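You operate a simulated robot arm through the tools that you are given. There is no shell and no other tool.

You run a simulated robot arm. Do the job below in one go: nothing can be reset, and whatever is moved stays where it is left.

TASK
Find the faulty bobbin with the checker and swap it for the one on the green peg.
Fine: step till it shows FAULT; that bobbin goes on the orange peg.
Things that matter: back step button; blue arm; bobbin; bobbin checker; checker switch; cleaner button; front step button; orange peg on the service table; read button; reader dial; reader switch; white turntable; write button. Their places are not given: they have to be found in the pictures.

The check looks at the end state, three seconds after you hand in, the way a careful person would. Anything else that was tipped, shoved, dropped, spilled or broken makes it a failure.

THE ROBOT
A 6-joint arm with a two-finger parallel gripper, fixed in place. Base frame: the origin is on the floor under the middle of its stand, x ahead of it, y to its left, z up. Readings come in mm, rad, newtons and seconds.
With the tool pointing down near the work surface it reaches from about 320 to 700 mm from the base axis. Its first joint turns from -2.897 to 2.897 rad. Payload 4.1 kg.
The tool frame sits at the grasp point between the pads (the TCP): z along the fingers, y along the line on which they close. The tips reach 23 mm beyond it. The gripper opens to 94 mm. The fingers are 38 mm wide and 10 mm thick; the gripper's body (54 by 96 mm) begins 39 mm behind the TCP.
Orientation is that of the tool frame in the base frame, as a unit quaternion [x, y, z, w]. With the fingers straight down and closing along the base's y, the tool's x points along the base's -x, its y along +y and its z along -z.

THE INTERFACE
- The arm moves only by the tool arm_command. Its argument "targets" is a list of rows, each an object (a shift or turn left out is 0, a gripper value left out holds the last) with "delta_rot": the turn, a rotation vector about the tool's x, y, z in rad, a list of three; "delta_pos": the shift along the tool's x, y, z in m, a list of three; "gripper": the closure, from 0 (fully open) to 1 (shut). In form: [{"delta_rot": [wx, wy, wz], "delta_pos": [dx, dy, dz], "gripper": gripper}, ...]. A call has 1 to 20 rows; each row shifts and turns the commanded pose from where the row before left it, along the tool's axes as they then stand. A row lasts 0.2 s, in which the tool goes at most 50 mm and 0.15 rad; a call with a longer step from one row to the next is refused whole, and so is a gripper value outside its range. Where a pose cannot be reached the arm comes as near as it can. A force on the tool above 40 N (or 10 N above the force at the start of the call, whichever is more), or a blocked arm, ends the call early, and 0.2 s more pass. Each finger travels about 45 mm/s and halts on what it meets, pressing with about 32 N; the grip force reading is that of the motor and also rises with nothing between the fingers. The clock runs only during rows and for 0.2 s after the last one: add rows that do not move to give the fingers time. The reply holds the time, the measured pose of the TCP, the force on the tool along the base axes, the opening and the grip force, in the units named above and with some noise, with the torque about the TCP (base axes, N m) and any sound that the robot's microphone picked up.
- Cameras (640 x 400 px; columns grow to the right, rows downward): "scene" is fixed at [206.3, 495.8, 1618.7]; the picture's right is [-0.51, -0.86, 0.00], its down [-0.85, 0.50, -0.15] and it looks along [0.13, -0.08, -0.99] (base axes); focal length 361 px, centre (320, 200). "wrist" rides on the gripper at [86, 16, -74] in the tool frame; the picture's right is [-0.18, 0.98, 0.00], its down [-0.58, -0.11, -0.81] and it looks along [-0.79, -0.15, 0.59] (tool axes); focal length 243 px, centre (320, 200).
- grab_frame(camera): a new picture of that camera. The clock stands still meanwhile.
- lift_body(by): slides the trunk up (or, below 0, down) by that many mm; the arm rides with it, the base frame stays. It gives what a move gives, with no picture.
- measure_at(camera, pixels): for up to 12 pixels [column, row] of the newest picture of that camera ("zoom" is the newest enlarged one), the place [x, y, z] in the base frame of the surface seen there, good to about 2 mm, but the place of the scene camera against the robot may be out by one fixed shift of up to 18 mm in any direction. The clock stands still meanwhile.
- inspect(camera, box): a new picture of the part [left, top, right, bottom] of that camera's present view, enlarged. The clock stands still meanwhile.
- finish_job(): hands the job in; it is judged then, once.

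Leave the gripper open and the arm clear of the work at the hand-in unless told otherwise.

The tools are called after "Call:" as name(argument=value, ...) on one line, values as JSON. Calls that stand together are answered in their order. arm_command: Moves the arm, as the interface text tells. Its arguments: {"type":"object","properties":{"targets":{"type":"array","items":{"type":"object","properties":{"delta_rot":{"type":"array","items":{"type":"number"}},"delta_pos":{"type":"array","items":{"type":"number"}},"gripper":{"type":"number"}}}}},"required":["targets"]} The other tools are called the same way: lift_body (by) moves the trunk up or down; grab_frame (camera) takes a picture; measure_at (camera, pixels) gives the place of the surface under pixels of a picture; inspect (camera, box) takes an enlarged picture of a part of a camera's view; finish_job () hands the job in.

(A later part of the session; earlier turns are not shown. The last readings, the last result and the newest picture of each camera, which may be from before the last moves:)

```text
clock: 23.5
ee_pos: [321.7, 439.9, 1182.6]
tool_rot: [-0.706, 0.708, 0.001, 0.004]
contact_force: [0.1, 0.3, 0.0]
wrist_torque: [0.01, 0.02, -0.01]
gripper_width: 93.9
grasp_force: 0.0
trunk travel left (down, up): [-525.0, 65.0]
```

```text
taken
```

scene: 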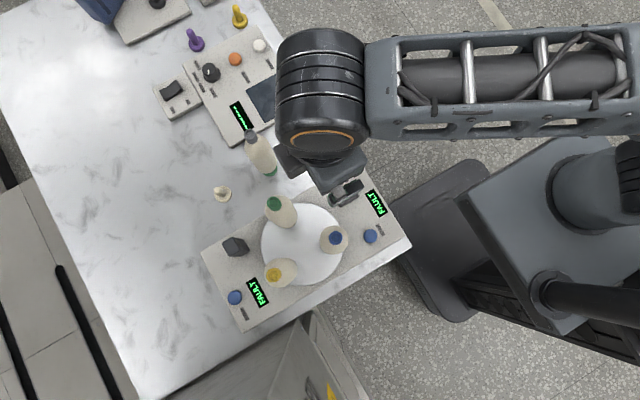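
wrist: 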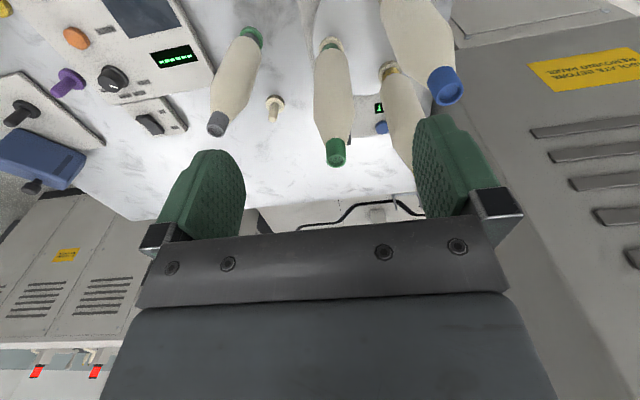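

Good view. I'll zoom on the green tube top and the spare's grey tube top to measure both.

Call:
inspect(camera="wrist", box=[304, 130, 368, 170])

Call:
measure_at(camera="zoom", pixels=[[320, 160], [320, 200], [320, 240], [320, 280], [320, 320], [260, 200], [380, 200], [280, 200], [360, 200]])

Call:
inspect(camera="wrist", box=[190, 100, 254, 140])

Call:
measure_at(camera="zoom", pixels=[[280, 160], [280, 200], [280, 240], [280, 280], [280, 320], [220, 240], [340, 240]])

```text
10.00 times, centred on (336, 150) of wrist
```

zoom: 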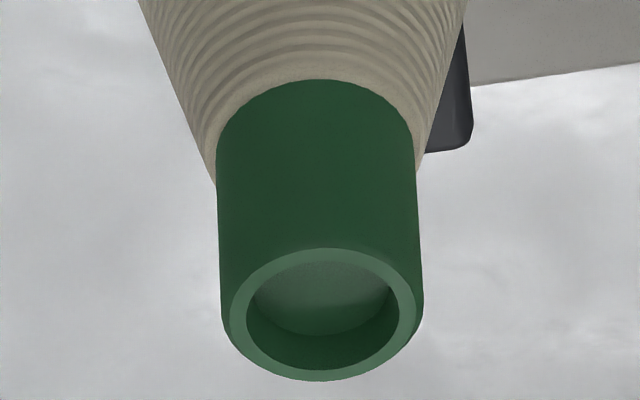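

```text
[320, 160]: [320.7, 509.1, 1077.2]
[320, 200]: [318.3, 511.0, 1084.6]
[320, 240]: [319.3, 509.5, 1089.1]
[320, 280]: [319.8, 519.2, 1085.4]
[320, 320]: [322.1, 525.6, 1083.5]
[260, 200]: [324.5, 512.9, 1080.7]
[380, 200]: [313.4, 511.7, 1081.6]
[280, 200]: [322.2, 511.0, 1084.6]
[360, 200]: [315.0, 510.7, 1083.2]
```

```text
10.00 times, centred on (222, 120) of wrist
```

zoom: 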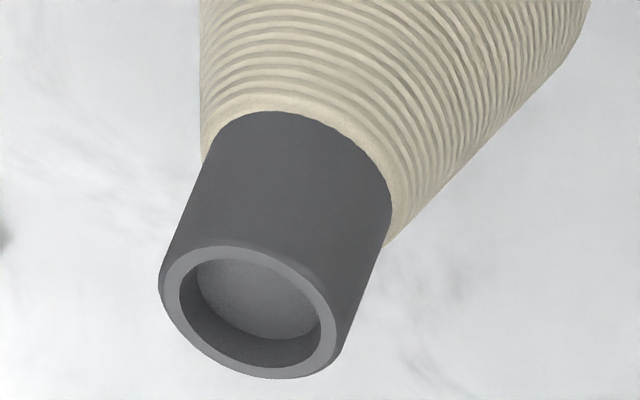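

```text
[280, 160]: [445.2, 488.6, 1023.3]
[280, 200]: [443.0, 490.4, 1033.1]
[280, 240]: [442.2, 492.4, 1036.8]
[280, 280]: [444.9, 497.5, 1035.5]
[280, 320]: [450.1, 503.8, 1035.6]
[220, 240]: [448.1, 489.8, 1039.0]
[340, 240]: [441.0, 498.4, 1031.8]
```

The faulty bobbin's axis is near (320.5, 520) and the spare's near (450.3, 497). Next I'll take a similar close wrist view of the orange peg, passing high over free table and then lowering in front of it.

Call:
arm_command(targets=[{"delta_pos": [0.02, -0.01854, 0]}, {"delta_pos": [0.02, -0.01854, 0]}, {"delta_pos": [0.02, -0.01854, 0]}, {"delta_pos": [0.02, -0.01854, 0]}, {"delta_pos": [0.02, -0.01854, 0]}, {"delta_pos": [0.02, -0.01854, 0]}, {"delta_pos": [0.02, -0.01854, 0]}, {"delta_pos": [0, 0, 0.0286]}, {"delta_pos": [0, 0, 0.0286]}, {"delta_pos": [0, 0, 0.0286]}, {"delta_pos": [0, 0, 0.0286]}, {"delta_pos": [0, 0, 0.0286]}, {"delta_pos": [0, 0, 0.0286]}, {"delta_pos": [0, 0, 0.0286]}, {"delta_pos": [0, 0, 0.0284]}, {"delta_pos": [0, 0, 0]}, {"delta_pos": [0, 0, 0]}])

Call:
grab_frame(camera="wrist")

Call:
grab_frame(camera="scene")

```text
clock: 27.1
ee_pos: [451.6, 302.1, 952.5]
tool_rot: [-0.707, 0.708, 0.0, 0.004]
contact_force: [0.3, -0.5, -0.4]
wrist_torque: [0.0, 0.01, 0.01]
gripper_width: 94.3
grasp_force: 0.1
trunk travel left (down, up): [-525.0, 65.0]
```

```text
taken
```

wrist: 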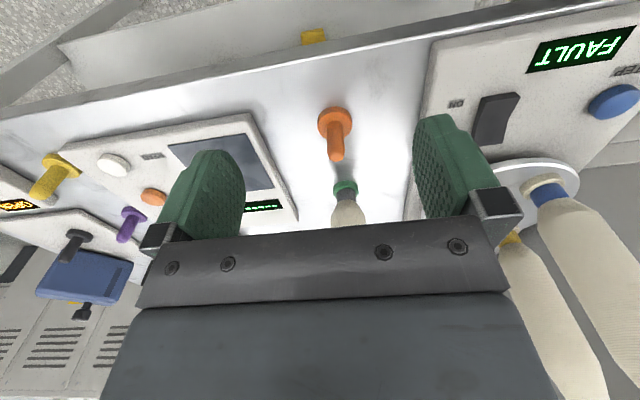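

```text
taken
```

scene: 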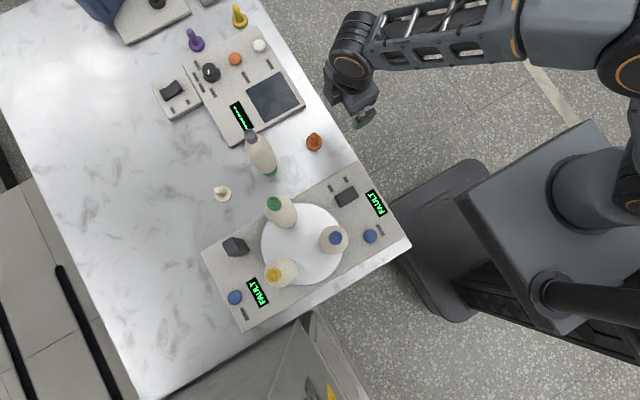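

Call:
inspect(camera="wrist", box=[303, 90, 367, 170])

Call:
measure_at(camera="zoom", pixels=[[320, 300], [320, 260], [320, 220], [320, 180], [320, 120], [260, 160], [380, 150], [280, 200], [360, 200]])

```text
5.00 times, centred on (335, 130) of wrist
```

zoom: 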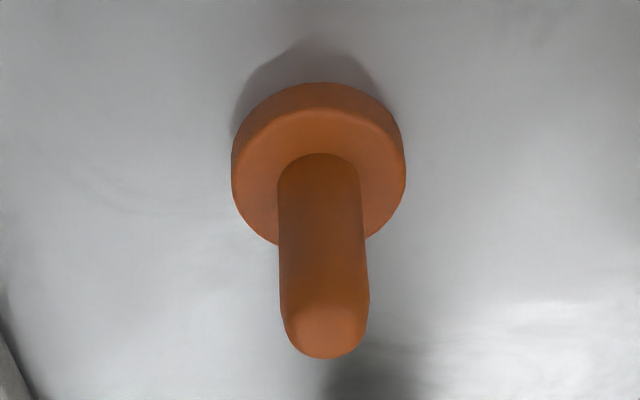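

```text
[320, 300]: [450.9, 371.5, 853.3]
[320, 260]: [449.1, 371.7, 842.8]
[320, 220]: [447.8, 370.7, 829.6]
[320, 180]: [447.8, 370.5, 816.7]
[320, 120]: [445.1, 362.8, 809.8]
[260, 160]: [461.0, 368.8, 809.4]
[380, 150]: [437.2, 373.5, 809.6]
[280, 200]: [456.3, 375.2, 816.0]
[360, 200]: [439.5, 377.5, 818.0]
```

The orange pin's axis is near (449.9, 379), about (+129.2, -141.3) from the faulty bobbin's axis. I'll rise, cross over to above the green-top bobbin at (320.8, 520.3), and stop high to check.

Call:
arm_command(targets=[{"delta_pos": [0, 0, -0.0284]}, {"delta_pos": [0, 0, -0.0284]}, {"delta_pos": [0, 0, -0.0284]}, {"delta_pos": [0, 0, -0.0284]}, {"delta_pos": [0, 0, -0.0284]}, {"delta_pos": [0, 0, -0.0284]}, {"delta_pos": [0, 0, -0.0284]}, {"delta_pos": [0, 0, -0.0284]}, {"delta_pos": [-0.02424, 0.01453, 0]}, {"delta_pos": [-0.02424, 0.01453, 0]}, {"delta_pos": [-0.02424, 0.01453, 0]}, {"delta_pos": [-0.02424, 0.01453, 0]}, {"delta_pos": [-0.02424, 0.01453, 0]}, {"delta_pos": [-0.02424, 0.01453, 0]}, {"delta_pos": [-0.02424, 0.01453, 0]}, {"delta_pos": [-0.02424, 0.01453, 0]}, {"delta_pos": [-0.02424, 0.01453, 0]}, {"delta_pos": [0, 0, 0]}, {"delta_pos": [0, 0, 0]}])

Call:
grab_frame(camera="wrist")

Call:
grab_frame(camera="scene")

```text
clock: 31.1
ee_pos: [319.8, 516.8, 1180.7]
tool_rot: [-0.707, 0.708, 0.001, 0.003]
contact_force: [-0.5, 0.5, 0.4]
wrist_torque: [-0.01, -0.03, 0.04]
gripper_width: 94.1
grasp_force: 0.2
trunk travel left (down, up): [-525.0, 65.0]
```

```text
taken
```

wrist: 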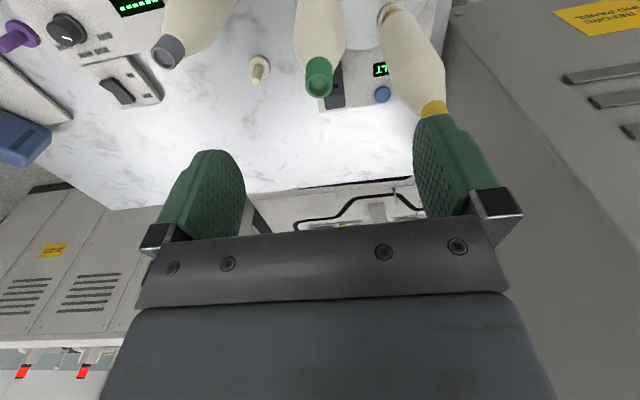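

```text
taken
```

scene: 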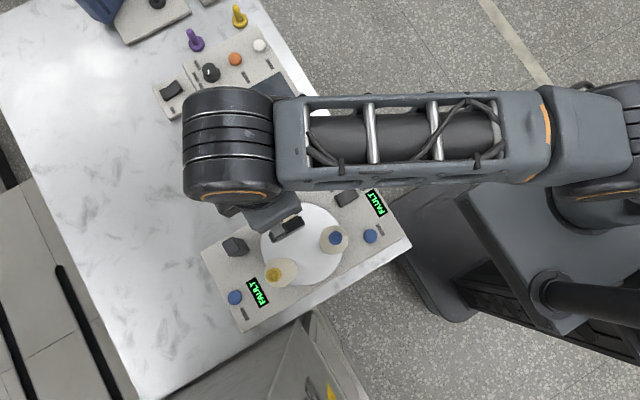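

I'm above the bobbin, whose green tube top shows at (320,78). I'll measure the rim once more from here to fine-tune the centring.

Call:
inspect(camera="wrist", box=[288, 55, 352, 105])

Call:
measure_at(camera="zoom", pixels=[[310, 110], [310, 150], [215, 180], [415, 180], [310, 260], [240, 220], [380, 220], [310, 205], [270, 200], [350, 200]])

```text
8.00 times, centred on (320, 80) of wrist
```

zoom: 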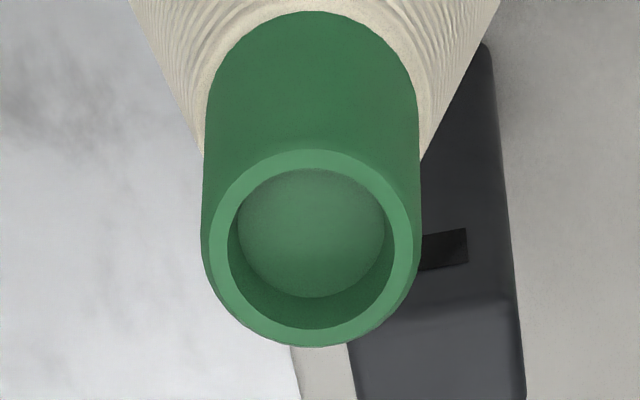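

```text
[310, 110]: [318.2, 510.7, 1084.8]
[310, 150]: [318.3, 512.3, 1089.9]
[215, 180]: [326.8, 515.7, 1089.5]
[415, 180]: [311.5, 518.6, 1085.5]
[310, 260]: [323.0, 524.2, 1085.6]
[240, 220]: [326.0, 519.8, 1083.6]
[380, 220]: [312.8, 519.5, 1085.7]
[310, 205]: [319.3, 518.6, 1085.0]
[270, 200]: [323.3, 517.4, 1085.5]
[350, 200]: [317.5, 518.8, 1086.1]
```

The axis is about (320.5, 520.5) and the rim is at z of about 1087. I'll shift 3.5 mm in +y and lower to TCP z of about 1088.5, so the fingertips are just above the yarn shoulder.

Call:
arm_command(targets=[{"delta_pos": [-0.0035, -0.0007, 0]}, {"delta_pos": [0, 0, 0.025]}, {"delta_pos": [0, 0, 0.025]}, {"delta_pos": [0, 0, 0.02]}, {"delta_pos": [0, 0, 0.012]}, {"delta_pos": [0, 0, 0.006]}, {"delta_pos": [0, 0, 0.004]}, {"delta_pos": [0, 0, 0]}, {"delta_pos": [0, 0, 0]}])

Call:
grab_frame(camera="wrist")

Call:
grab_frame(camera="scene")

```text
clock: 33.1
ee_pos: [321.2, 521.3, 1089.4]
tool_rot: [-0.706, 0.708, 0.0, 0.004]
contact_force: [-0.1, -0.5, 0.0]
wrist_torque: [-0.02, -0.01, 0.01]
gripper_width: 94.1
grasp_force: 0.2
trunk travel left (down, up): [-525.0, 65.0]
```

```text
taken
```

wrist: 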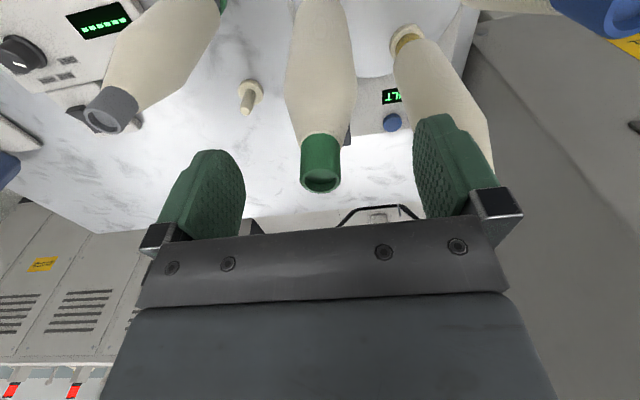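

```text
taken
```

scene: 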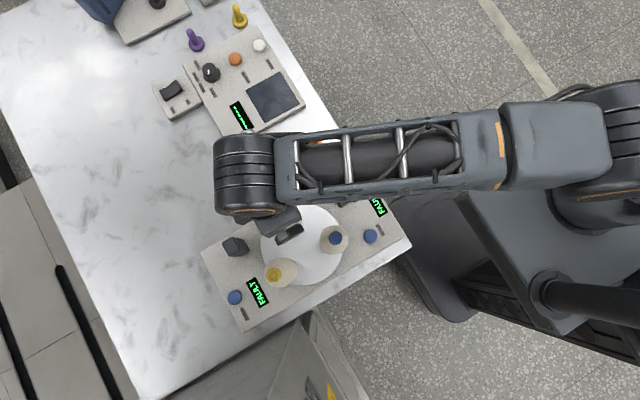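

The tube sits centred between the fingers, with the rim at column 320 where the TCP projects. Now I'll close the gripper.

Call:
arm_command(targets=[{"delta_pos": [0, 0, 0], "gripper": 1}, {"delta_pos": [0, 0, 0]}, {"delta_pos": [0, 0, 0]}, {"delta_pos": [0, 0, 0]}, {"delta_pos": [0, 0, 0]}, {"delta_pos": [0, 0, 0]}, {"delta_pos": [0, 0, 0]}, {"delta_pos": [0, 0, 0]}])

Call:
grab_frame(camera="wrist")

```text
clock: 34.9
ee_pos: [322.4, 521.6, 1089.4]
tool_rot: [-0.706, 0.708, 0.001, 0.002]
contact_force: [-0.3, -0.7, 0.6]
wrist_torque: [0.0, 0.01, 0.0]
gripper_width: 22.1
grasp_force: 32.3
trunk travel left (down, up): [-525.0, 65.0]
```

```text
taken
```

wrist: 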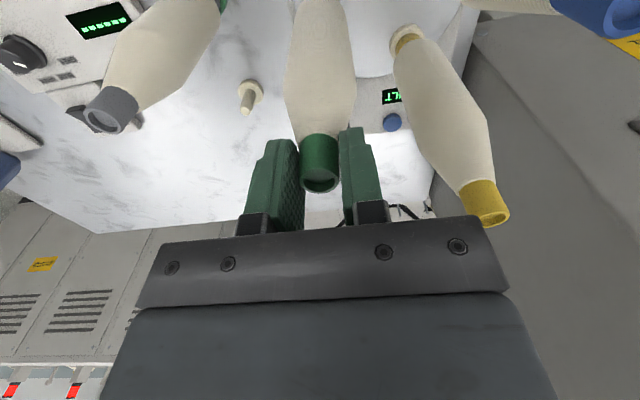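

The fingers stopped at 22 mm. I'll zoom in to see whether they hold the tube itself or the yarn's shoulder.

Call:
inspect(camera="wrist", box=[270, 100, 390, 220])

```text
3.33 times, centred on (330, 160) of wrist
```

zoom: 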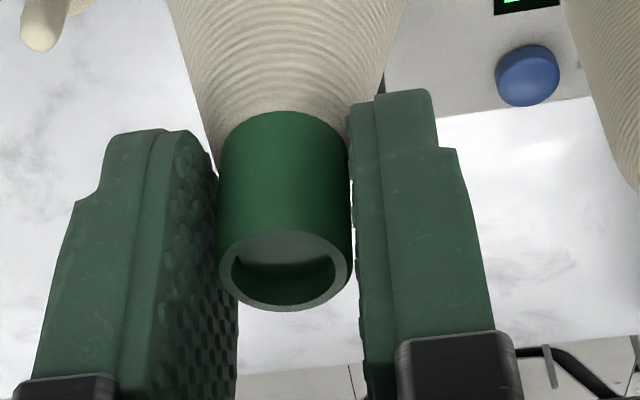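

The tips seem to bear on the yarn's shoulder rather than flat on the tube. I'll open a little, rise 5 mm, and close again on the tube.

Call:
arm_command(targets=[{"gripper": 0.55}, {}, {}, {"delta_pos": [0, 0, -0.005]}, {}, {"gripper": 1}, {}, {}, {}, {}, {}])

Call:
inspect(camera="wrist", box=[270, 100, 390, 220])

```text
clock: 37.3
ee_pos: [320.6, 522.3, 1094.7]
tool_rot: [-0.707, 0.708, 0.0, 0.002]
contact_force: [-0.9, -0.1, 1.5]
wrist_torque: [-0.09, 0.14, 0.0]
gripper_width: 19.0
grasp_force: 31.9
trunk travel left (down, up): [-525.0, 65.0]
```

```text
3.33 times, centred on (330, 160) of wrist
```

zoom: 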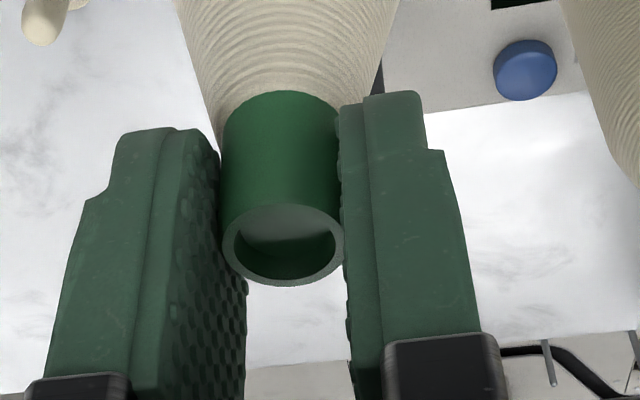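

The opening is now 19 mm, a proper grip on the tube. I'll lift straight up about 70 mm, slowly at first.

Call:
arm_command(targets=[{"delta_pos": [0, 0, -0.004]}, {"delta_pos": [0, 0, -0.006]}, {"delta_pos": [0, 0, -0.01]}, {"delta_pos": [0, 0, -0.01]}, {"delta_pos": [0, 0, -0.01]}, {"delta_pos": [0, 0, -0.01]}, {"delta_pos": [0, 0, -0.01]}, {"delta_pos": [0, 0, -0.01]}, {}, {}])

Call:
grab_frame(camera="wrist")

Call:
grab_frame(camera="scene")

```text
clock: 39.5
ee_pos: [320.3, 521.2, 1164.5]
tool_rot: [-0.706, 0.708, 0.001, 0.003]
contact_force: [0.2, 0.0, -1.8]
wrist_torque: [-0.01, 0.0, -0.02]
gripper_width: 19.3
grasp_force: 31.7
trunk travel left (down, up): [-525.0, 65.0]
```

```text
taken
```

wrist: 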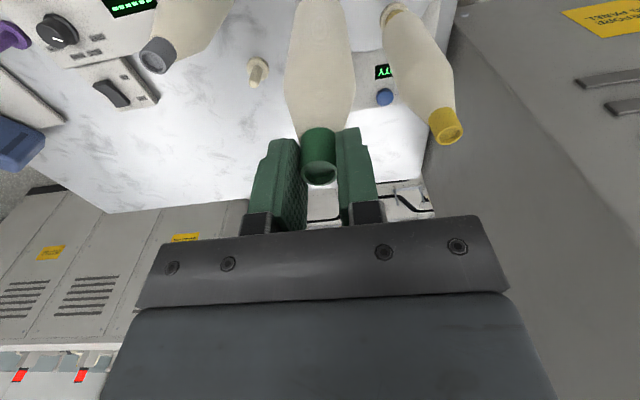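

```text
taken
```

scene: 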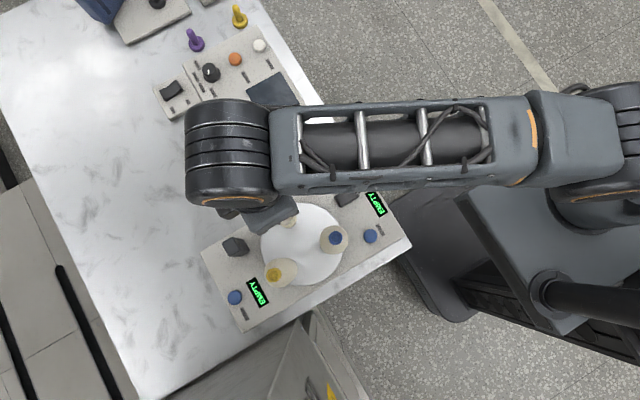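

The displays now read EMPTY, which confirms this station is the checked one and the held bobbin is the faulty one. Now I'll carry it by (+129.2, -141.3) to above the orange peg.

Call:
arm_command(targets=[{"delta_pos": [0.006, -0.0055, 0]}, {"delta_pos": [0.012, -0.011, 0]}, {"delta_pos": [0.014, -0.0128, 0]}, {"delta_pos": [0.014, -0.0128, 0]}, {"delta_pos": [0.014, -0.0128, 0]}, {"delta_pos": [0.014, -0.0128, 0]}, {"delta_pos": [0.014, -0.0128, 0]}, {"delta_pos": [0.014, -0.0128, 0]}, {"delta_pos": [0.014, -0.0128, 0]}, {"delta_pos": [0.012, -0.011, 0]}, {"delta_pos": [0.008, -0.0073, 0]}, {"delta_pos": [0.0053, -0.0048, 0]}, {}, {}])

Call:
grab_frame(camera="wrist")

Call:
grab_frame(camera="scene")

```text
clock: 42.5
ee_pos: [449.6, 379.8, 1164.0]
tool_rot: [-0.706, 0.708, 0.001, 0.004]
contact_force: [0.3, -0.3, -1.9]
wrist_torque: [-0.02, -0.01, 0.01]
gripper_width: 19.1
grasp_force: 32.5
trunk travel left (down, up): [-525.0, 65.0]
```

```text
taken
```

wrist: 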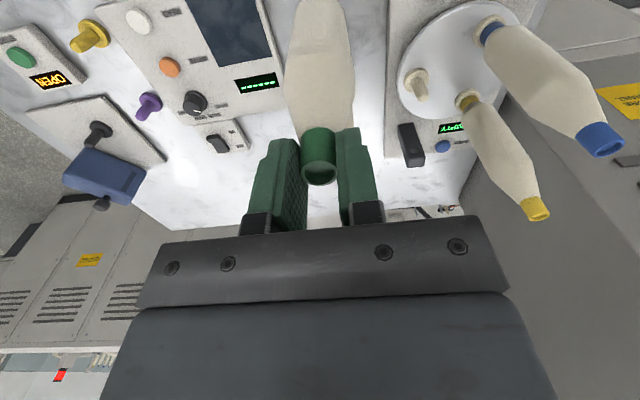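

```text
taken
```

scene: 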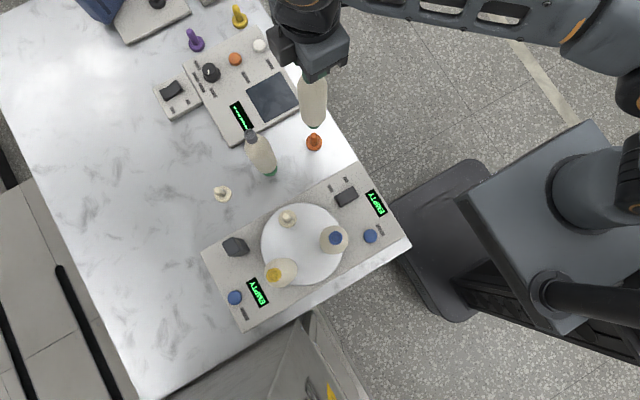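

The bobbin hangs above the orange peg. I'll zoom the scene view around (313,120) to check the bobbin's lower end against the pin, and measure the now-empty turntable pin for the return.

Call:
inspect(camera="scene", box=[280, 70, 352, 160])

Call:
measure_at(camera="zoom", pixels=[[310, 230], [312, 245], [318, 200], [300, 200], [336, 200], [318, 150], [325, 310], [325, 340]])

Call:
inspect(camera="scene", box=[270, 200, 310, 235])

```text
4.44 times, centred on (316, 115) of scene
```

zoom: 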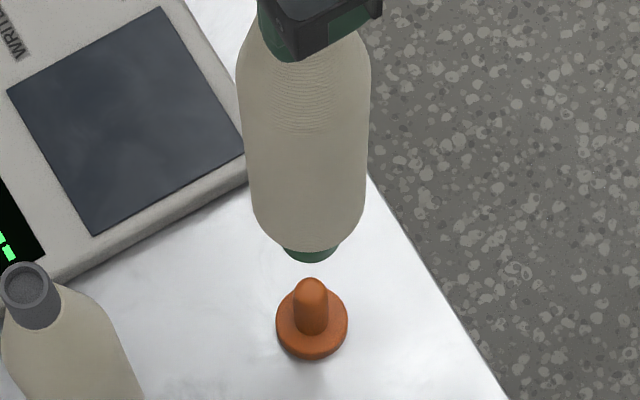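

```text
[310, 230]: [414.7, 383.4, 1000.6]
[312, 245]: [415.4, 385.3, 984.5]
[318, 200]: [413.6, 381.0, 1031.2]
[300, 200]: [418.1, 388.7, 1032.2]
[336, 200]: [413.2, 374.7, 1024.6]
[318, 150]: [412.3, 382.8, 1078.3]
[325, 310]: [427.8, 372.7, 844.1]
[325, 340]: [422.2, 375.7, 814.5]
```

```text
11.43 times, centred on (290, 218) of scene
```

zoom: 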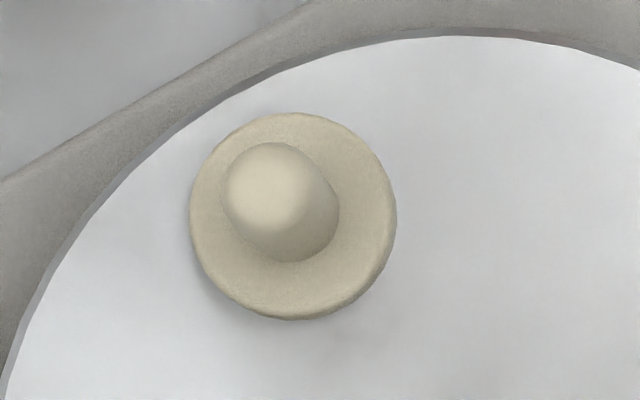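

The alignment looks good in this view. To double-check the offset between the two pins, I'll measure symmetric points on each base disc (empty turntable peg and orange peg) in the scene picture.

Call:
measure_at(camera="zoom", pixels=[[208, 214], [378, 214], [293, 129], [293, 299], [353, 154], [233, 274], [370, 180], [216, 248], [330, 137], [256, 291], [212, 188], [374, 240]])

Call:
inspect(camera="scene", box=[298, 125, 330, 155])

Call:
measure_at(camera="zoom", pixels=[[235, 226], [409, 226], [250, 170], [394, 282], [394, 170], [250, 282], [245, 200], [399, 252], [399, 200], [245, 252], [382, 157], [262, 295]])

```text
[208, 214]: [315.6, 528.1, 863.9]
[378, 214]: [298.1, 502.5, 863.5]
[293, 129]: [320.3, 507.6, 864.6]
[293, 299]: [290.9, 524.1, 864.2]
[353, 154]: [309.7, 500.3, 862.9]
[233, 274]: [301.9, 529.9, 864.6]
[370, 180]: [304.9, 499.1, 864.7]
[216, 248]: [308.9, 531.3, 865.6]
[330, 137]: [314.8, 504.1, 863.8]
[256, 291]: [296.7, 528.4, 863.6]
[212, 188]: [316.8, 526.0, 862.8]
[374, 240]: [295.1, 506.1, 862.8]
```

```text
13.33 times, centred on (314, 140) of scene
```

zoom: 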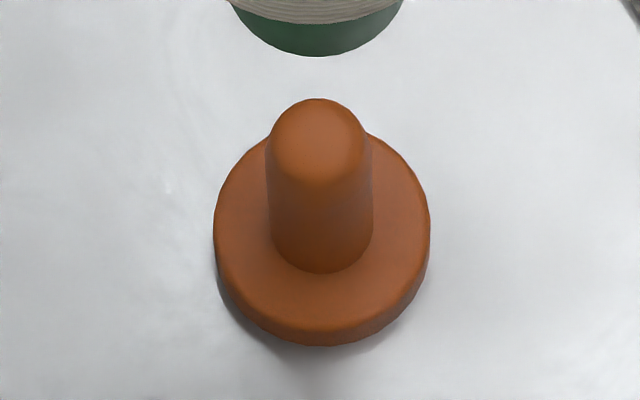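

```text
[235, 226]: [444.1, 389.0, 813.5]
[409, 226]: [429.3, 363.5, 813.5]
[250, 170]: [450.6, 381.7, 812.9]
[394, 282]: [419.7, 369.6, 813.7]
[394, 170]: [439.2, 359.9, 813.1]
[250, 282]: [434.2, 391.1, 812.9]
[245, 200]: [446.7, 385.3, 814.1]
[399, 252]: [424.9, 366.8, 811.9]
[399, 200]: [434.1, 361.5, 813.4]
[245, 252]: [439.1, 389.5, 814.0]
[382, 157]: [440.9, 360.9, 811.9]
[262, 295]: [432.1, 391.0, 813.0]
```

The disc measurements agree with the present position to within about 1 mm, and the bobbin's bottom rim is centred over the pin in the picture. I'll lower until the bobbin's bottom is just above the pin top, then continue slowly while watching the force.

Call:
arm_command(targets=[{"delta_pos": [0, 0, 0.012]}, {"delta_pos": [0, 0, 0.015]}, {"delta_pos": [0, 0, 0.015]}, {"delta_pos": [0, 0, 0.012]}, {"delta_pos": [0, 0, 0.008]}, {}, {}])

Call:
inspect(camera="scene", box=[290, 105, 338, 155])

Call:
grab_frame(camera="wrist")

```text
clock: 44.1
ee_pos: [450.0, 380.1, 1103.3]
tool_rot: [-0.707, 0.708, 0.001, 0.003]
contact_force: [-0.2, 0.3, -1.1]
wrist_torque: [0.03, 0.04, -0.01]
gripper_width: 19.3
grasp_force: 31.4
trunk travel left (down, up): [-525.0, 65.0]
```

```text
8.00 times, centred on (314, 130) of scene
```

zoom: 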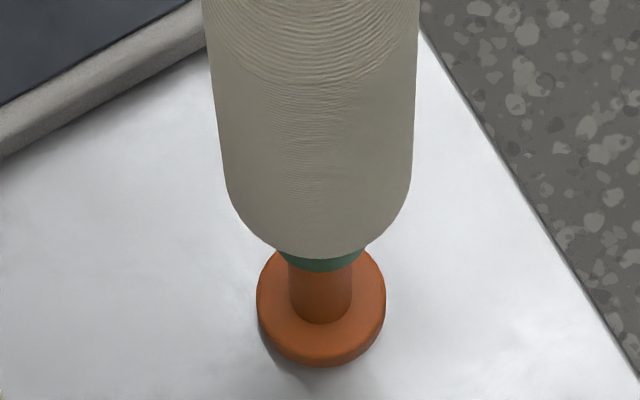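

```text
taken
```

wrist: 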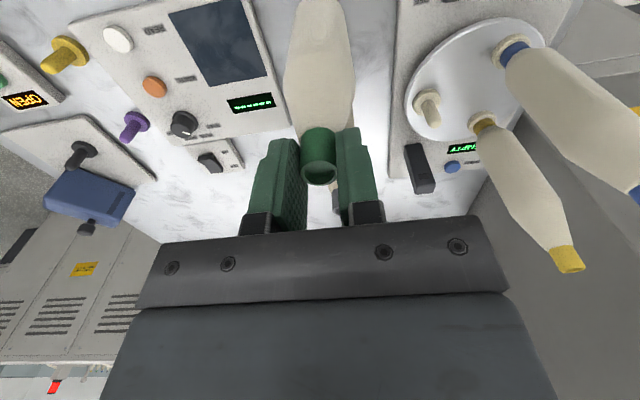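

It's aligned, with the pin directly under the tube. I'll continue down in 4 mm steps over the pin.

Call:
arm_command(targets=[{"delta_pos": [0, 0, 0.004]}, {"delta_pos": [0, 0, 0.004]}, {"delta_pos": [0, 0, 0.004]}, {"delta_pos": [0, 0, 0.004]}, {"delta_pos": [0, 0, 0.004]}, {"delta_pos": [0, 0, 0.004]}, {"delta_pos": [0, 0, 0.004]}, {}])

Call:
inspect(camera="scene", box=[290, 105, 338, 155])

```text
clock: 45.9
ee_pos: [451.3, 381.8, 1073.3]
tool_rot: [-0.707, 0.708, 0.0, 0.003]
contact_force: [0.6, 0.2, -1.5]
wrist_torque: [0.1, 0.04, -0.01]
gripper_width: 19.3
grasp_force: 32.2
trunk travel left (down, up): [-525.0, 65.0]
```

```text
8.00 times, centred on (314, 130) of scene
```

zoom: 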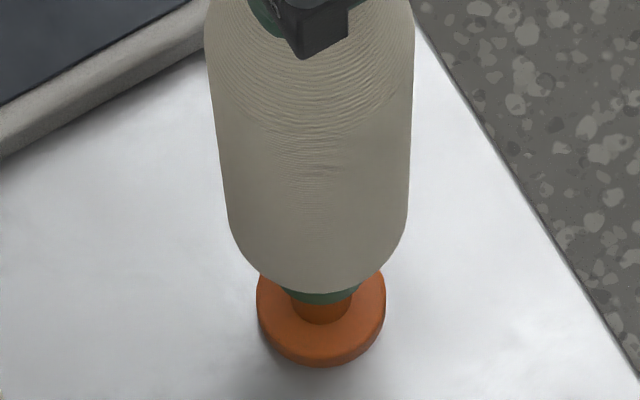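

There's no resistance and the pin is inside the tube. I'll lower the last 27 mm with fine steps near seating.

Call:
arm_command(targets=[{"delta_pos": [0, 0, 0.004]}, {"delta_pos": [0, 0, 0.004]}, {"delta_pos": [0, 0, 0.004]}, {"delta_pos": [0, 0, 0.004]}, {"delta_pos": [0, 0, 0.004]}, {"delta_pos": [0, 0, 0.003]}, {"delta_pos": [0, 0, 0.002]}, {"delta_pos": [0, 0, 0.001]}, {}])

Call:
inspect(camera="scene", box=[290, 105, 338, 155])

```text
clock: 47.9
ee_pos: [451.0, 380.5, 1047.6]
tool_rot: [-0.706, 0.708, 0.0, 0.002]
contact_force: [0.7, -0.1, -1.9]
wrist_torque: [0.01, 0.01, 0.0]
gripper_width: 19.1
grasp_force: 31.7
trunk travel left (down, up): [-525.0, 65.0]
```

```text
8.00 times, centred on (314, 130) of scene
```

zoom: 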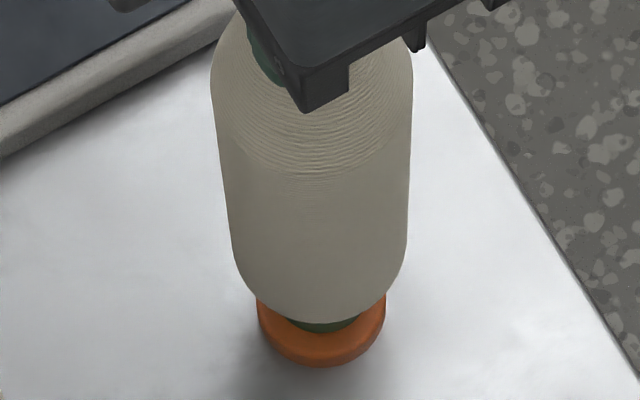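

Nearly seated and still carrying the weight. I'll go down in 1 mm steps until the weight is taken by the peg.

Call:
arm_command(targets=[{"delta_pos": [0, 0, 0.001]}, {"delta_pos": [0, 0, 0.001]}, {"delta_pos": [0, 0, 0.001]}, {}])

```text
clock: 48.9
ee_pos: [450.8, 380.6, 1044.7]
tool_rot: [-0.706, 0.708, 0.0, 0.003]
contact_force: [-0.5, 0.8, -1.2]
wrist_torque: [-0.02, -0.02, -0.01]
gripper_width: 19.1
grasp_force: 32.4
trunk travel left (down, up): [-525.0, 65.0]
```

Call:
arm_command(targets=[{"delta_pos": [0, 0, 0.001]}, {"delta_pos": [0, 0, 0.001]}, {}])

```text
clock: 49.7
ee_pos: [449.0, 379.8, 1044.1]
tool_rot: [-0.707, 0.707, 0.0, 0.004]
contact_force: [1.0, -1.6, 12.7]
wrist_torque: [-0.38, 0.0, 0.01]
gripper_width: 19.3
grasp_force: 32.0
trunk travel left (down, up): [-525.0, 65.0]
```

It's seated (12.7 N upward force). I'll relieve about 1 mm, open the gripper fully, and go straight up.

Call:
arm_command(targets=[{"delta_pos": [0, 0, -0.001]}, {"gripper": 0.7}, {"gripper": 0.5}, {"gripper": 0.2}, {"gripper": 0}, {}, {}, {}, {}])

Call:
grab_frame(camera="wrist")

Call:
inspect(camera="scene", box=[290, 105, 338, 155])

```text
clock: 51.7
ee_pos: [448.7, 380.9, 1042.7]
tool_rot: [-0.707, 0.707, 0.001, 0.002]
contact_force: [-0.1, 0.7, 0.1]
wrist_torque: [0.03, 0.0, 0.01]
gripper_width: 94.0
grasp_force: 0.0
trunk travel left (down, up): [-525.0, 65.0]
```

```text
taken
```

wrist: 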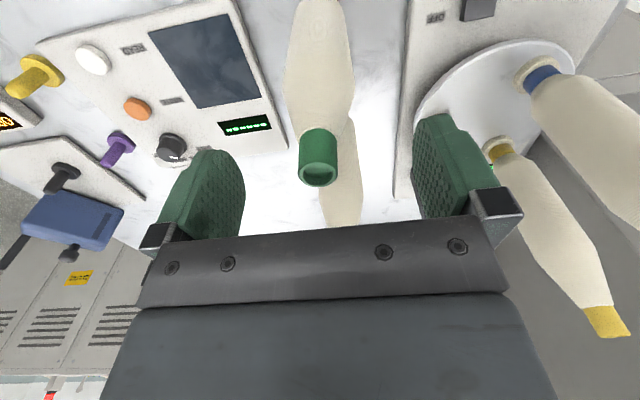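

```text
8.00 times, centred on (314, 130) of scene
```

zoom: 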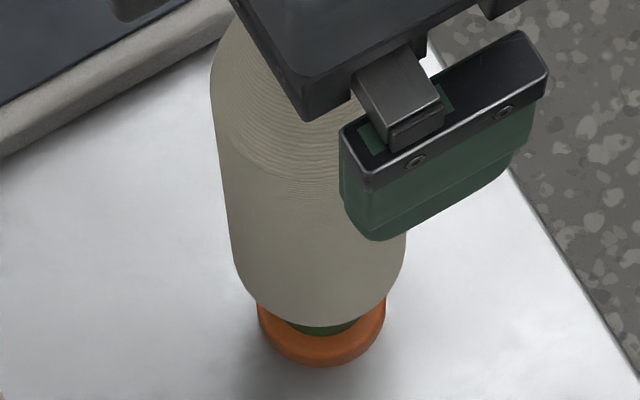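

The bobbin stands on the orange peg. I'll rise 85 mm and move in +y to above the spare bobbin at about (450.3, 497.5).

Call:
arm_command(targets=[{"delta_pos": [0, 0, -0.01]}, {"delta_pos": [0, 0, -0.025]}, {"delta_pos": [0, 0, -0.025]}, {"delta_pos": [0, 0, -0.025]}, {"delta_pos": [-0.02, 0, 0]}, {"delta_pos": [-0.025, 0, 0]}, {"delta_pos": [-0.025, 0, 0]}, {"delta_pos": [-0.025, 0, 0]}, {"delta_pos": [-0.022, 0, 0]}, {}, {}])

Call:
grab_frame(camera="wrist")

Call:
grab_frame(camera="scene")

```text
clock: 54.1
ee_pos: [443.2, 488.4, 1124.8]
tool_rot: [-0.706, 0.708, 0.002, 0.003]
contact_force: [-0.3, -0.1, 0.3]
wrist_torque: [-0.05, -0.03, -0.01]
gripper_width: 93.9
grasp_force: 0.1
out of reach, approached as far as the arm can: row 9
trunk travel left (down, up): [-525.0, 65.0]
```

```text
taken
```

wrist: 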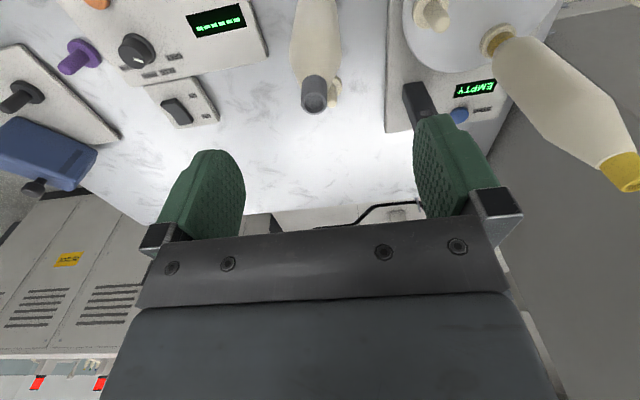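

```text
taken
```

scene: 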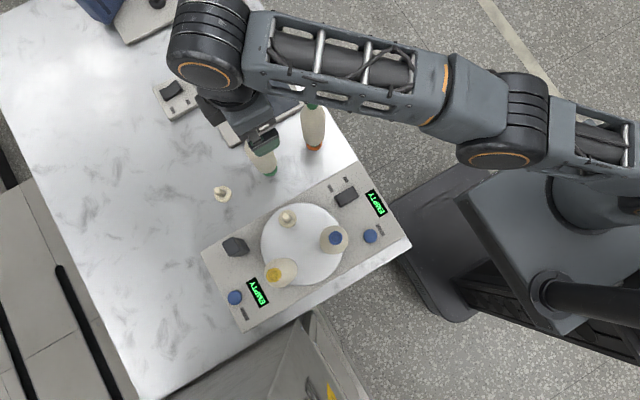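

This point is slightly out of reach at this height (the arm stopped at (443, 488)). Raising the trunk by 60 mm puts the shoulder higher, so the arm can reach further at the same tool height. There's free air above, so I'll do that.

Call:
lift_body(by=60)

```text
clock: 55.1
ee_pos: [444.0, 488.0, 1184.7]
tool_rot: [-0.706, 0.708, 0.001, 0.003]
contact_force: [0.3, -0.5, -0.5]
wrist_torque: [0.03, -0.01, -0.02]
gripper_width: 94.3
grasp_force: 0.1
trunk travel left (down, up): [-585.0, 5.0]
```

The TCP is now at (444, 488, 1185). I'll lower the arm 60 mm back to z of about 1125 and see where it settles.

Call:
arm_command(targets=[{"delta_pos": [0, 0, 0.02]}, {"delta_pos": [0, 0, 0.02]}, {"delta_pos": [0, 0, 0.02]}, {}, {}])

```text
clock: 56.3
ee_pos: [443.0, 487.1, 1125.7]
tool_rot: [-0.707, 0.708, 0.0, 0.003]
contact_force: [-0.2, 0.3, -0.3]
wrist_torque: [-0.03, -0.02, 0.01]
gripper_width: 94.1
grasp_force: 0.0
trunk travel left (down, up): [-585.0, 5.0]
```

Now I'll move the remaining (+7.2, +10) towards the spare's axis.

Call:
arm_command(targets=[{"delta_pos": [-0.005, -0.0036, 0]}, {"delta_pos": [-0.005, -0.0036, 0]}, {}, {}])

Call:
grab_frame(camera="wrist")

Call:
inspect(camera="wrist", box=[280, 60, 360, 130])

```text
clock: 57.3
ee_pos: [451.0, 498.7, 1126.2]
tool_rot: [-0.706, 0.708, 0.0, 0.003]
contact_force: [0.2, 0.4, 0.0]
wrist_torque: [-0.03, -0.03, 0.04]
gripper_width: 94.1
grasp_force: 0.1
trunk travel left (down, up): [-585.0, 5.0]
```

```text
taken
```

wrist: 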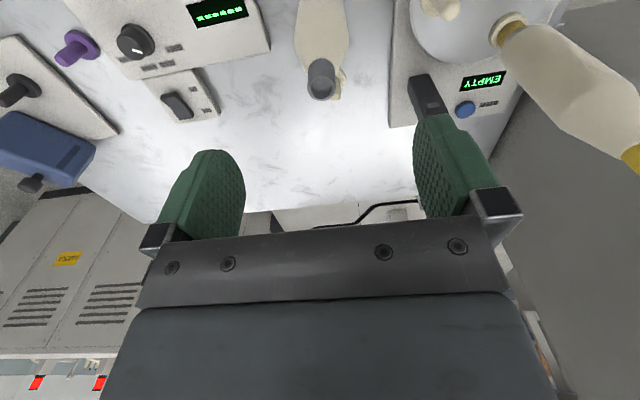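

```text
5.71 times, centred on (320, 95) of wrist
```

zoom: 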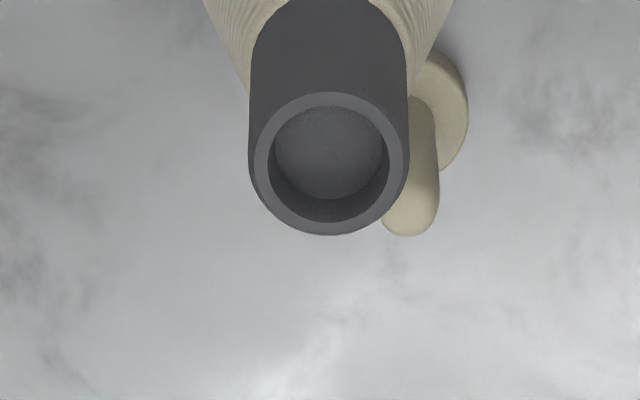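

The spare's rim is slightly off (about 1.3 mm in x, 2 mm in y). I'll correct that and lower to grip height, TCP z of about 1043.5, the same relative height as the good grip before.

Call:
arm_command(targets=[{"delta_pos": [-0.002, 0.0012, 0]}, {"delta_pos": [0, 0, 0.02]}, {"delta_pos": [0, 0, 0.02]}, {"delta_pos": [0, 0, 0.02]}, {"delta_pos": [0, 0, 0.012]}, {"delta_pos": [0, 0, 0.006]}, {"delta_pos": [0, 0, 0.004]}, {}, {}])

Call:
grab_frame(camera="wrist")

Call:
grab_frame(camera="scene")

```text
clock: 59.3
ee_pos: [449.7, 500.8, 1043.8]
tool_rot: [-0.706, 0.708, 0.001, 0.003]
contact_force: [0.0, -1.4, 0.3]
wrist_torque: [0.0, 0.0, 0.0]
gripper_width: 94.0
grasp_force: 0.0
trunk travel left (down, up): [-585.0, 5.0]
```

```text
taken
```

wrist: 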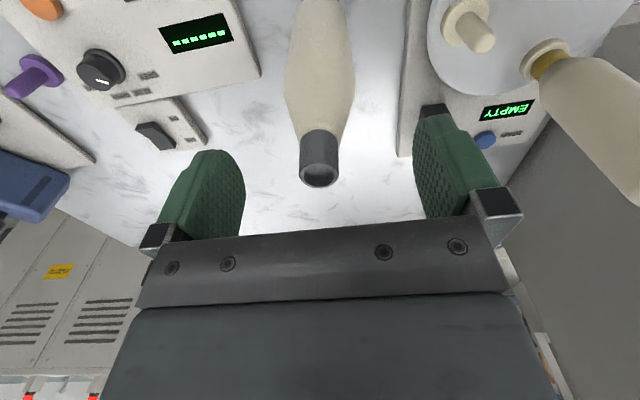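

```text
taken
```

scene: 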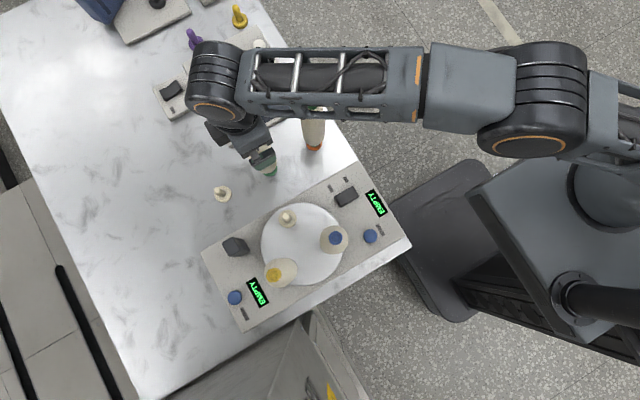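

The grey tube is centred between the fingers at (319,172). I'll close on it.

Call:
arm_command(targets=[{"gripper": 1}, {}, {}, {}, {}, {}, {}, {}])

Call:
inspect(camera="wrist", box=[270, 100, 390, 220])

```text
clock: 61.1
ee_pos: [449.7, 501.0, 1044.3]
tool_rot: [-0.707, 0.708, 0.001, 0.003]
contact_force: [0.6, 0.9, -0.4]
wrist_torque: [0.01, 0.05, 0.0]
gripper_width: 19.3
grasp_force: 32.0
trunk travel left (down, up): [-585.0, 5.0]
```

```text
3.33 times, centred on (330, 160) of wrist
```

zoom: 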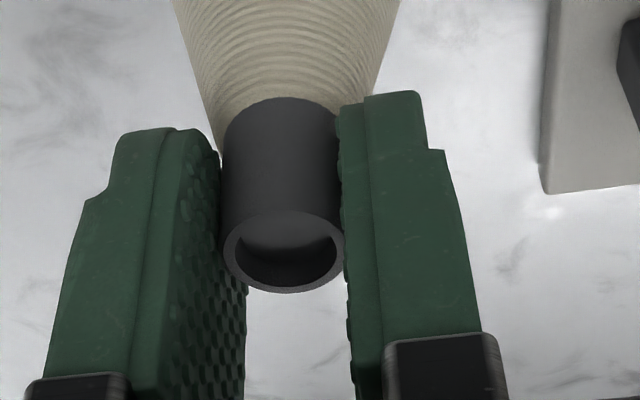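

Gripped at 19.3 mm. I'll lift the spare straight up about 66 mm off the green peg.

Call:
arm_command(targets=[{"delta_pos": [0, 0, -0.004]}, {"delta_pos": [0, 0, -0.006]}, {"delta_pos": [0, 0, -0.01]}, {"delta_pos": [0, 0, -0.01]}, {"delta_pos": [0, 0, -0.01]}, {"delta_pos": [0, 0, -0.01]}, {"delta_pos": [0, 0, -0.01]}, {"delta_pos": [0, 0, -0.006]}, {}, {}])

Call:
grab_frame(camera="scene")

Call:
inspect(camera="wrist", box=[270, 100, 390, 220])

```text
clock: 63.3
ee_pos: [450.3, 501.1, 1109.4]
tool_rot: [-0.706, 0.708, 0.001, 0.003]
contact_force: [0.4, -0.2, -1.7]
wrist_torque: [0.01, -0.02, 0.03]
gripper_width: 19.0
grasp_force: 31.9
trunk travel left (down, up): [-585.0, 5.0]
```

```text
taken
```

scene: 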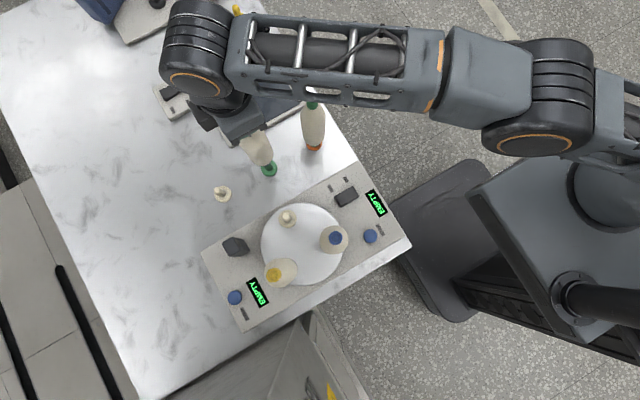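

```text
3.33 times, centred on (330, 160) of wrist
```

zoom: 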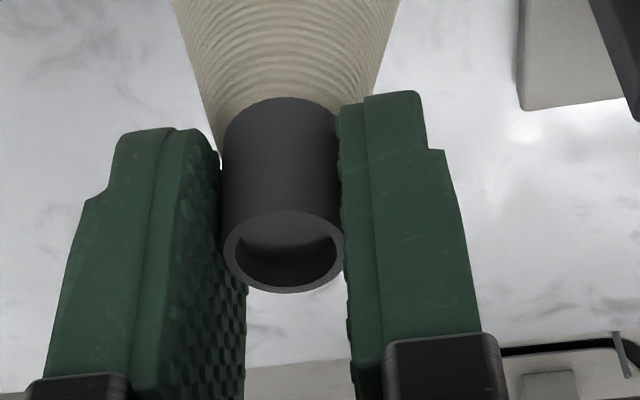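

The spare is off the peg and still held squarely. I'll carry it towards the empty turntable station by (-129, +21.3) while rising 55 mm.

Call:
arm_command(targets=[{"delta_pos": [-0.00113, 0.0069, -0.0085]}, {"delta_pos": [-0.00213, 0.0129, -0.0085]}, {"delta_pos": [-0.00213, 0.0129, -0.0085]}, {"delta_pos": [-0.00213, 0.0129, -0.0085]}, {"delta_pos": [-0.00213, 0.0129, -0.0085]}, {"delta_pos": [-0.00213, 0.0129, -0.0085]}, {"delta_pos": [-0.00213, 0.0129, -0.004]}, {"delta_pos": [-0.00213, 0.0129, 0]}, {"delta_pos": [-0.00213, 0.0129, 0]}, {"delta_pos": [-0.00213, 0.0129, 0]}, {"delta_pos": [-0.001, 0.006, 0]}, {}, {}])

Call:
grab_frame(camera="scene")

Call:
grab_frame(camera="wrist")

```text
clock: 66.1
ee_pos: [319.4, 520.9, 1163.6]
tool_rot: [-0.707, 0.707, 0.001, 0.003]
contact_force: [0.0, 0.5, -1.1]
wrist_torque: [0.02, 0.0, -0.03]
gripper_width: 19.2
grasp_force: 31.7
trunk travel left (down, up): [-585.0, 5.0]
```

```text
taken
```

scene: 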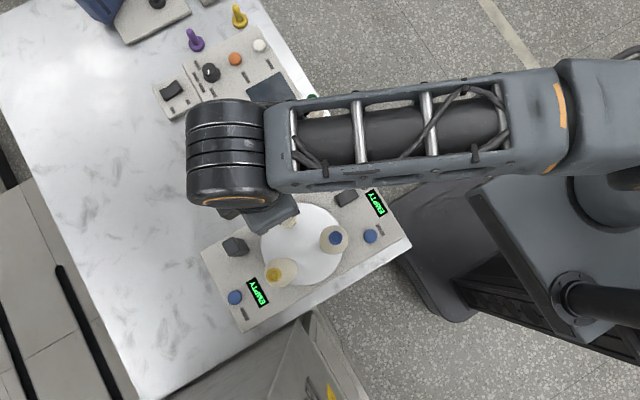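

```text
taken
```

wrist: 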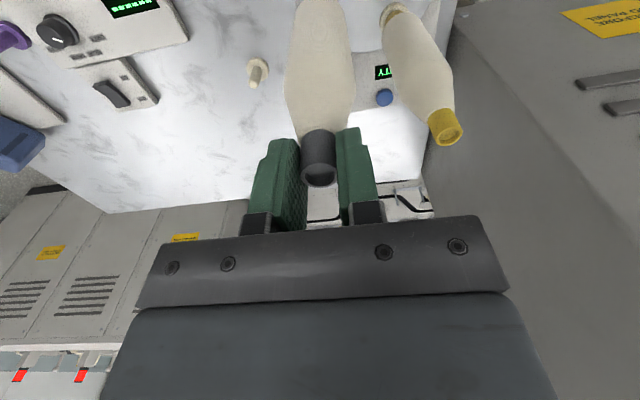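

The wrist view matches the one taken when the faulty bobbin hung above this same station: the yellow rim and cream peg are at the same pixels. I'll check the pin and the bobbin's bottom in the scene view.

Call:
inspect(camera="scene", box=[262, 195, 318, 230])

Call:
inspect(camera="wrist", box=[270, 100, 390, 220])

```text
11.43 times, centred on (290, 212) of scene
```

zoom: 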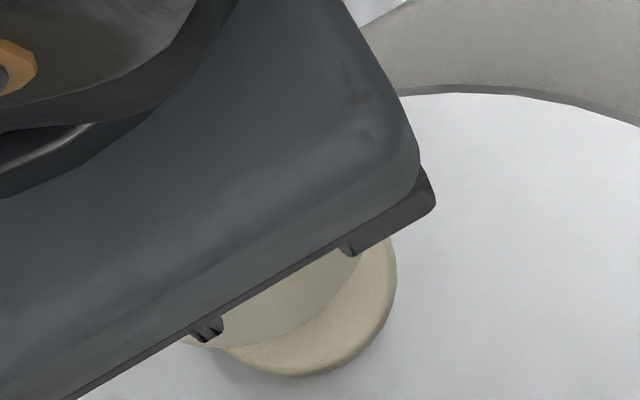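

```text
3.33 times, centred on (330, 160) of wrist
```

zoom: 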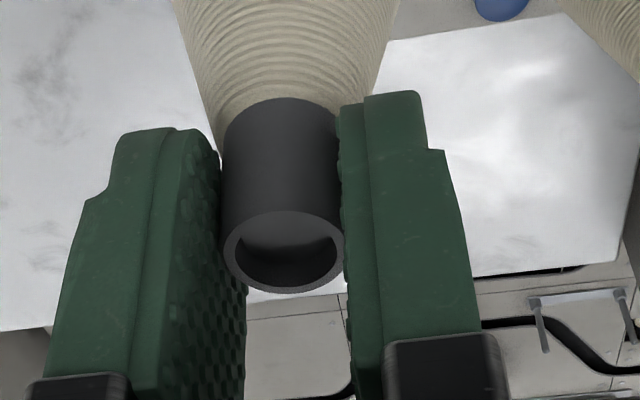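

The spare's position in the hand is unchanged. I'll lower it slowly over the turntable pin and watch the force.

Call:
arm_command(targets=[{"delta_pos": [0, 0, 0.008]}, {"delta_pos": [0, 0, 0.008]}, {"delta_pos": [0, 0, 0.004]}, {"delta_pos": [0, 0, 0.004]}, {"delta_pos": [0, 0, 0.004]}, {"delta_pos": [0, 0, 0.004]}, {"delta_pos": [0, 0, 0.004]}, {"delta_pos": [0, 0, 0.004]}, {}])

Call:
grab_frame(camera="scene")

```text
clock: 68.1
ee_pos: [320.5, 522.0, 1123.9]
tool_rot: [-0.706, 0.708, 0.001, 0.003]
contact_force: [0.4, -0.6, -1.2]
wrist_torque: [0.02, -0.01, 0.01]
gripper_width: 19.2
grasp_force: 32.1
trunk travel left (down, up): [-585.0, 5.0]
```

```text
taken
```

scene: 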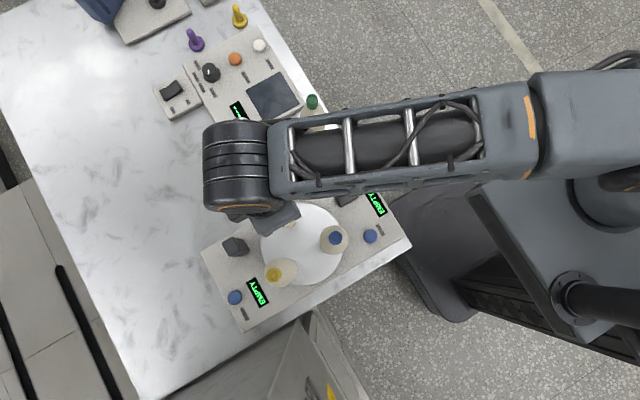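

The bobbin is over the pin with no resistance. I'll continue down, with finer steps near seating.

Call:
arm_command(targets=[{"delta_pos": [0, 0, 0.004]}, {"delta_pos": [0, 0, 0.004]}, {"delta_pos": [0, 0, 0.004]}, {"delta_pos": [0, 0, 0.004]}, {"delta_pos": [0, 0, 0.004]}, {"delta_pos": [0, 0, 0.003]}, {"delta_pos": [0, 0, 0.002]}, {"delta_pos": [0, 0, 0.001]}, {}])

```text
clock: 70.1
ee_pos: [321.0, 522.2, 1098.7]
tool_rot: [-0.706, 0.708, 0.001, 0.003]
contact_force: [-0.3, -0.3, -0.7]
wrist_torque: [0.01, -0.02, 0.0]
gripper_width: 19.2
grasp_force: 32.4
trunk travel left (down, up): [-585.0, 5.0]
```

Call:
arm_command(targets=[{"delta_pos": [0, 0, 0.001]}, {"delta_pos": [0, 0, 0.001]}, {"delta_pos": [0, 0, 0.001]}, {}])

```text
clock: 71.1
ee_pos: [321.2, 519.7, 1095.1]
tool_rot: [-0.706, 0.708, 0.001, 0.002]
contact_force: [0.6, 0.5, -0.8]
wrist_torque: [0.02, 0.01, 0.0]
gripper_width: 19.3
grasp_force: 32.0
trunk travel left (down, up): [-585.0, 5.0]
```

The peg isn't taking the weight yet, so I'll go down another millimetre or two.

Call:
arm_command(targets=[{"delta_pos": [0, 0, 0.001]}, {"delta_pos": [0, 0, 0.0007]}, {}])

```text
clock: 71.9
ee_pos: [321.8, 520.9, 1094.4]
tool_rot: [-0.706, 0.708, 0.001, 0.004]
contact_force: [-0.5, -0.9, -1.1]
wrist_torque: [-0.02, 0.09, 0.0]
gripper_width: 19.3
grasp_force: 31.9
trunk travel left (down, up): [-585.0, 5.0]
```

Call:
arm_command(targets=[{"delta_pos": [0, 0, 0.0008]}, {"delta_pos": [0, 0, 0.0007]}, {}])

```text
clock: 72.7
ee_pos: [321.6, 520.3, 1092.6]
tool_rot: [-0.706, 0.708, 0.001, 0.004]
contact_force: [-0.5, -0.1, 9.7]
wrist_torque: [-0.31, 0.04, 0.03]
gripper_width: 19.2
grasp_force: 31.5
trunk travel left (down, up): [-585.0, 5.0]
```

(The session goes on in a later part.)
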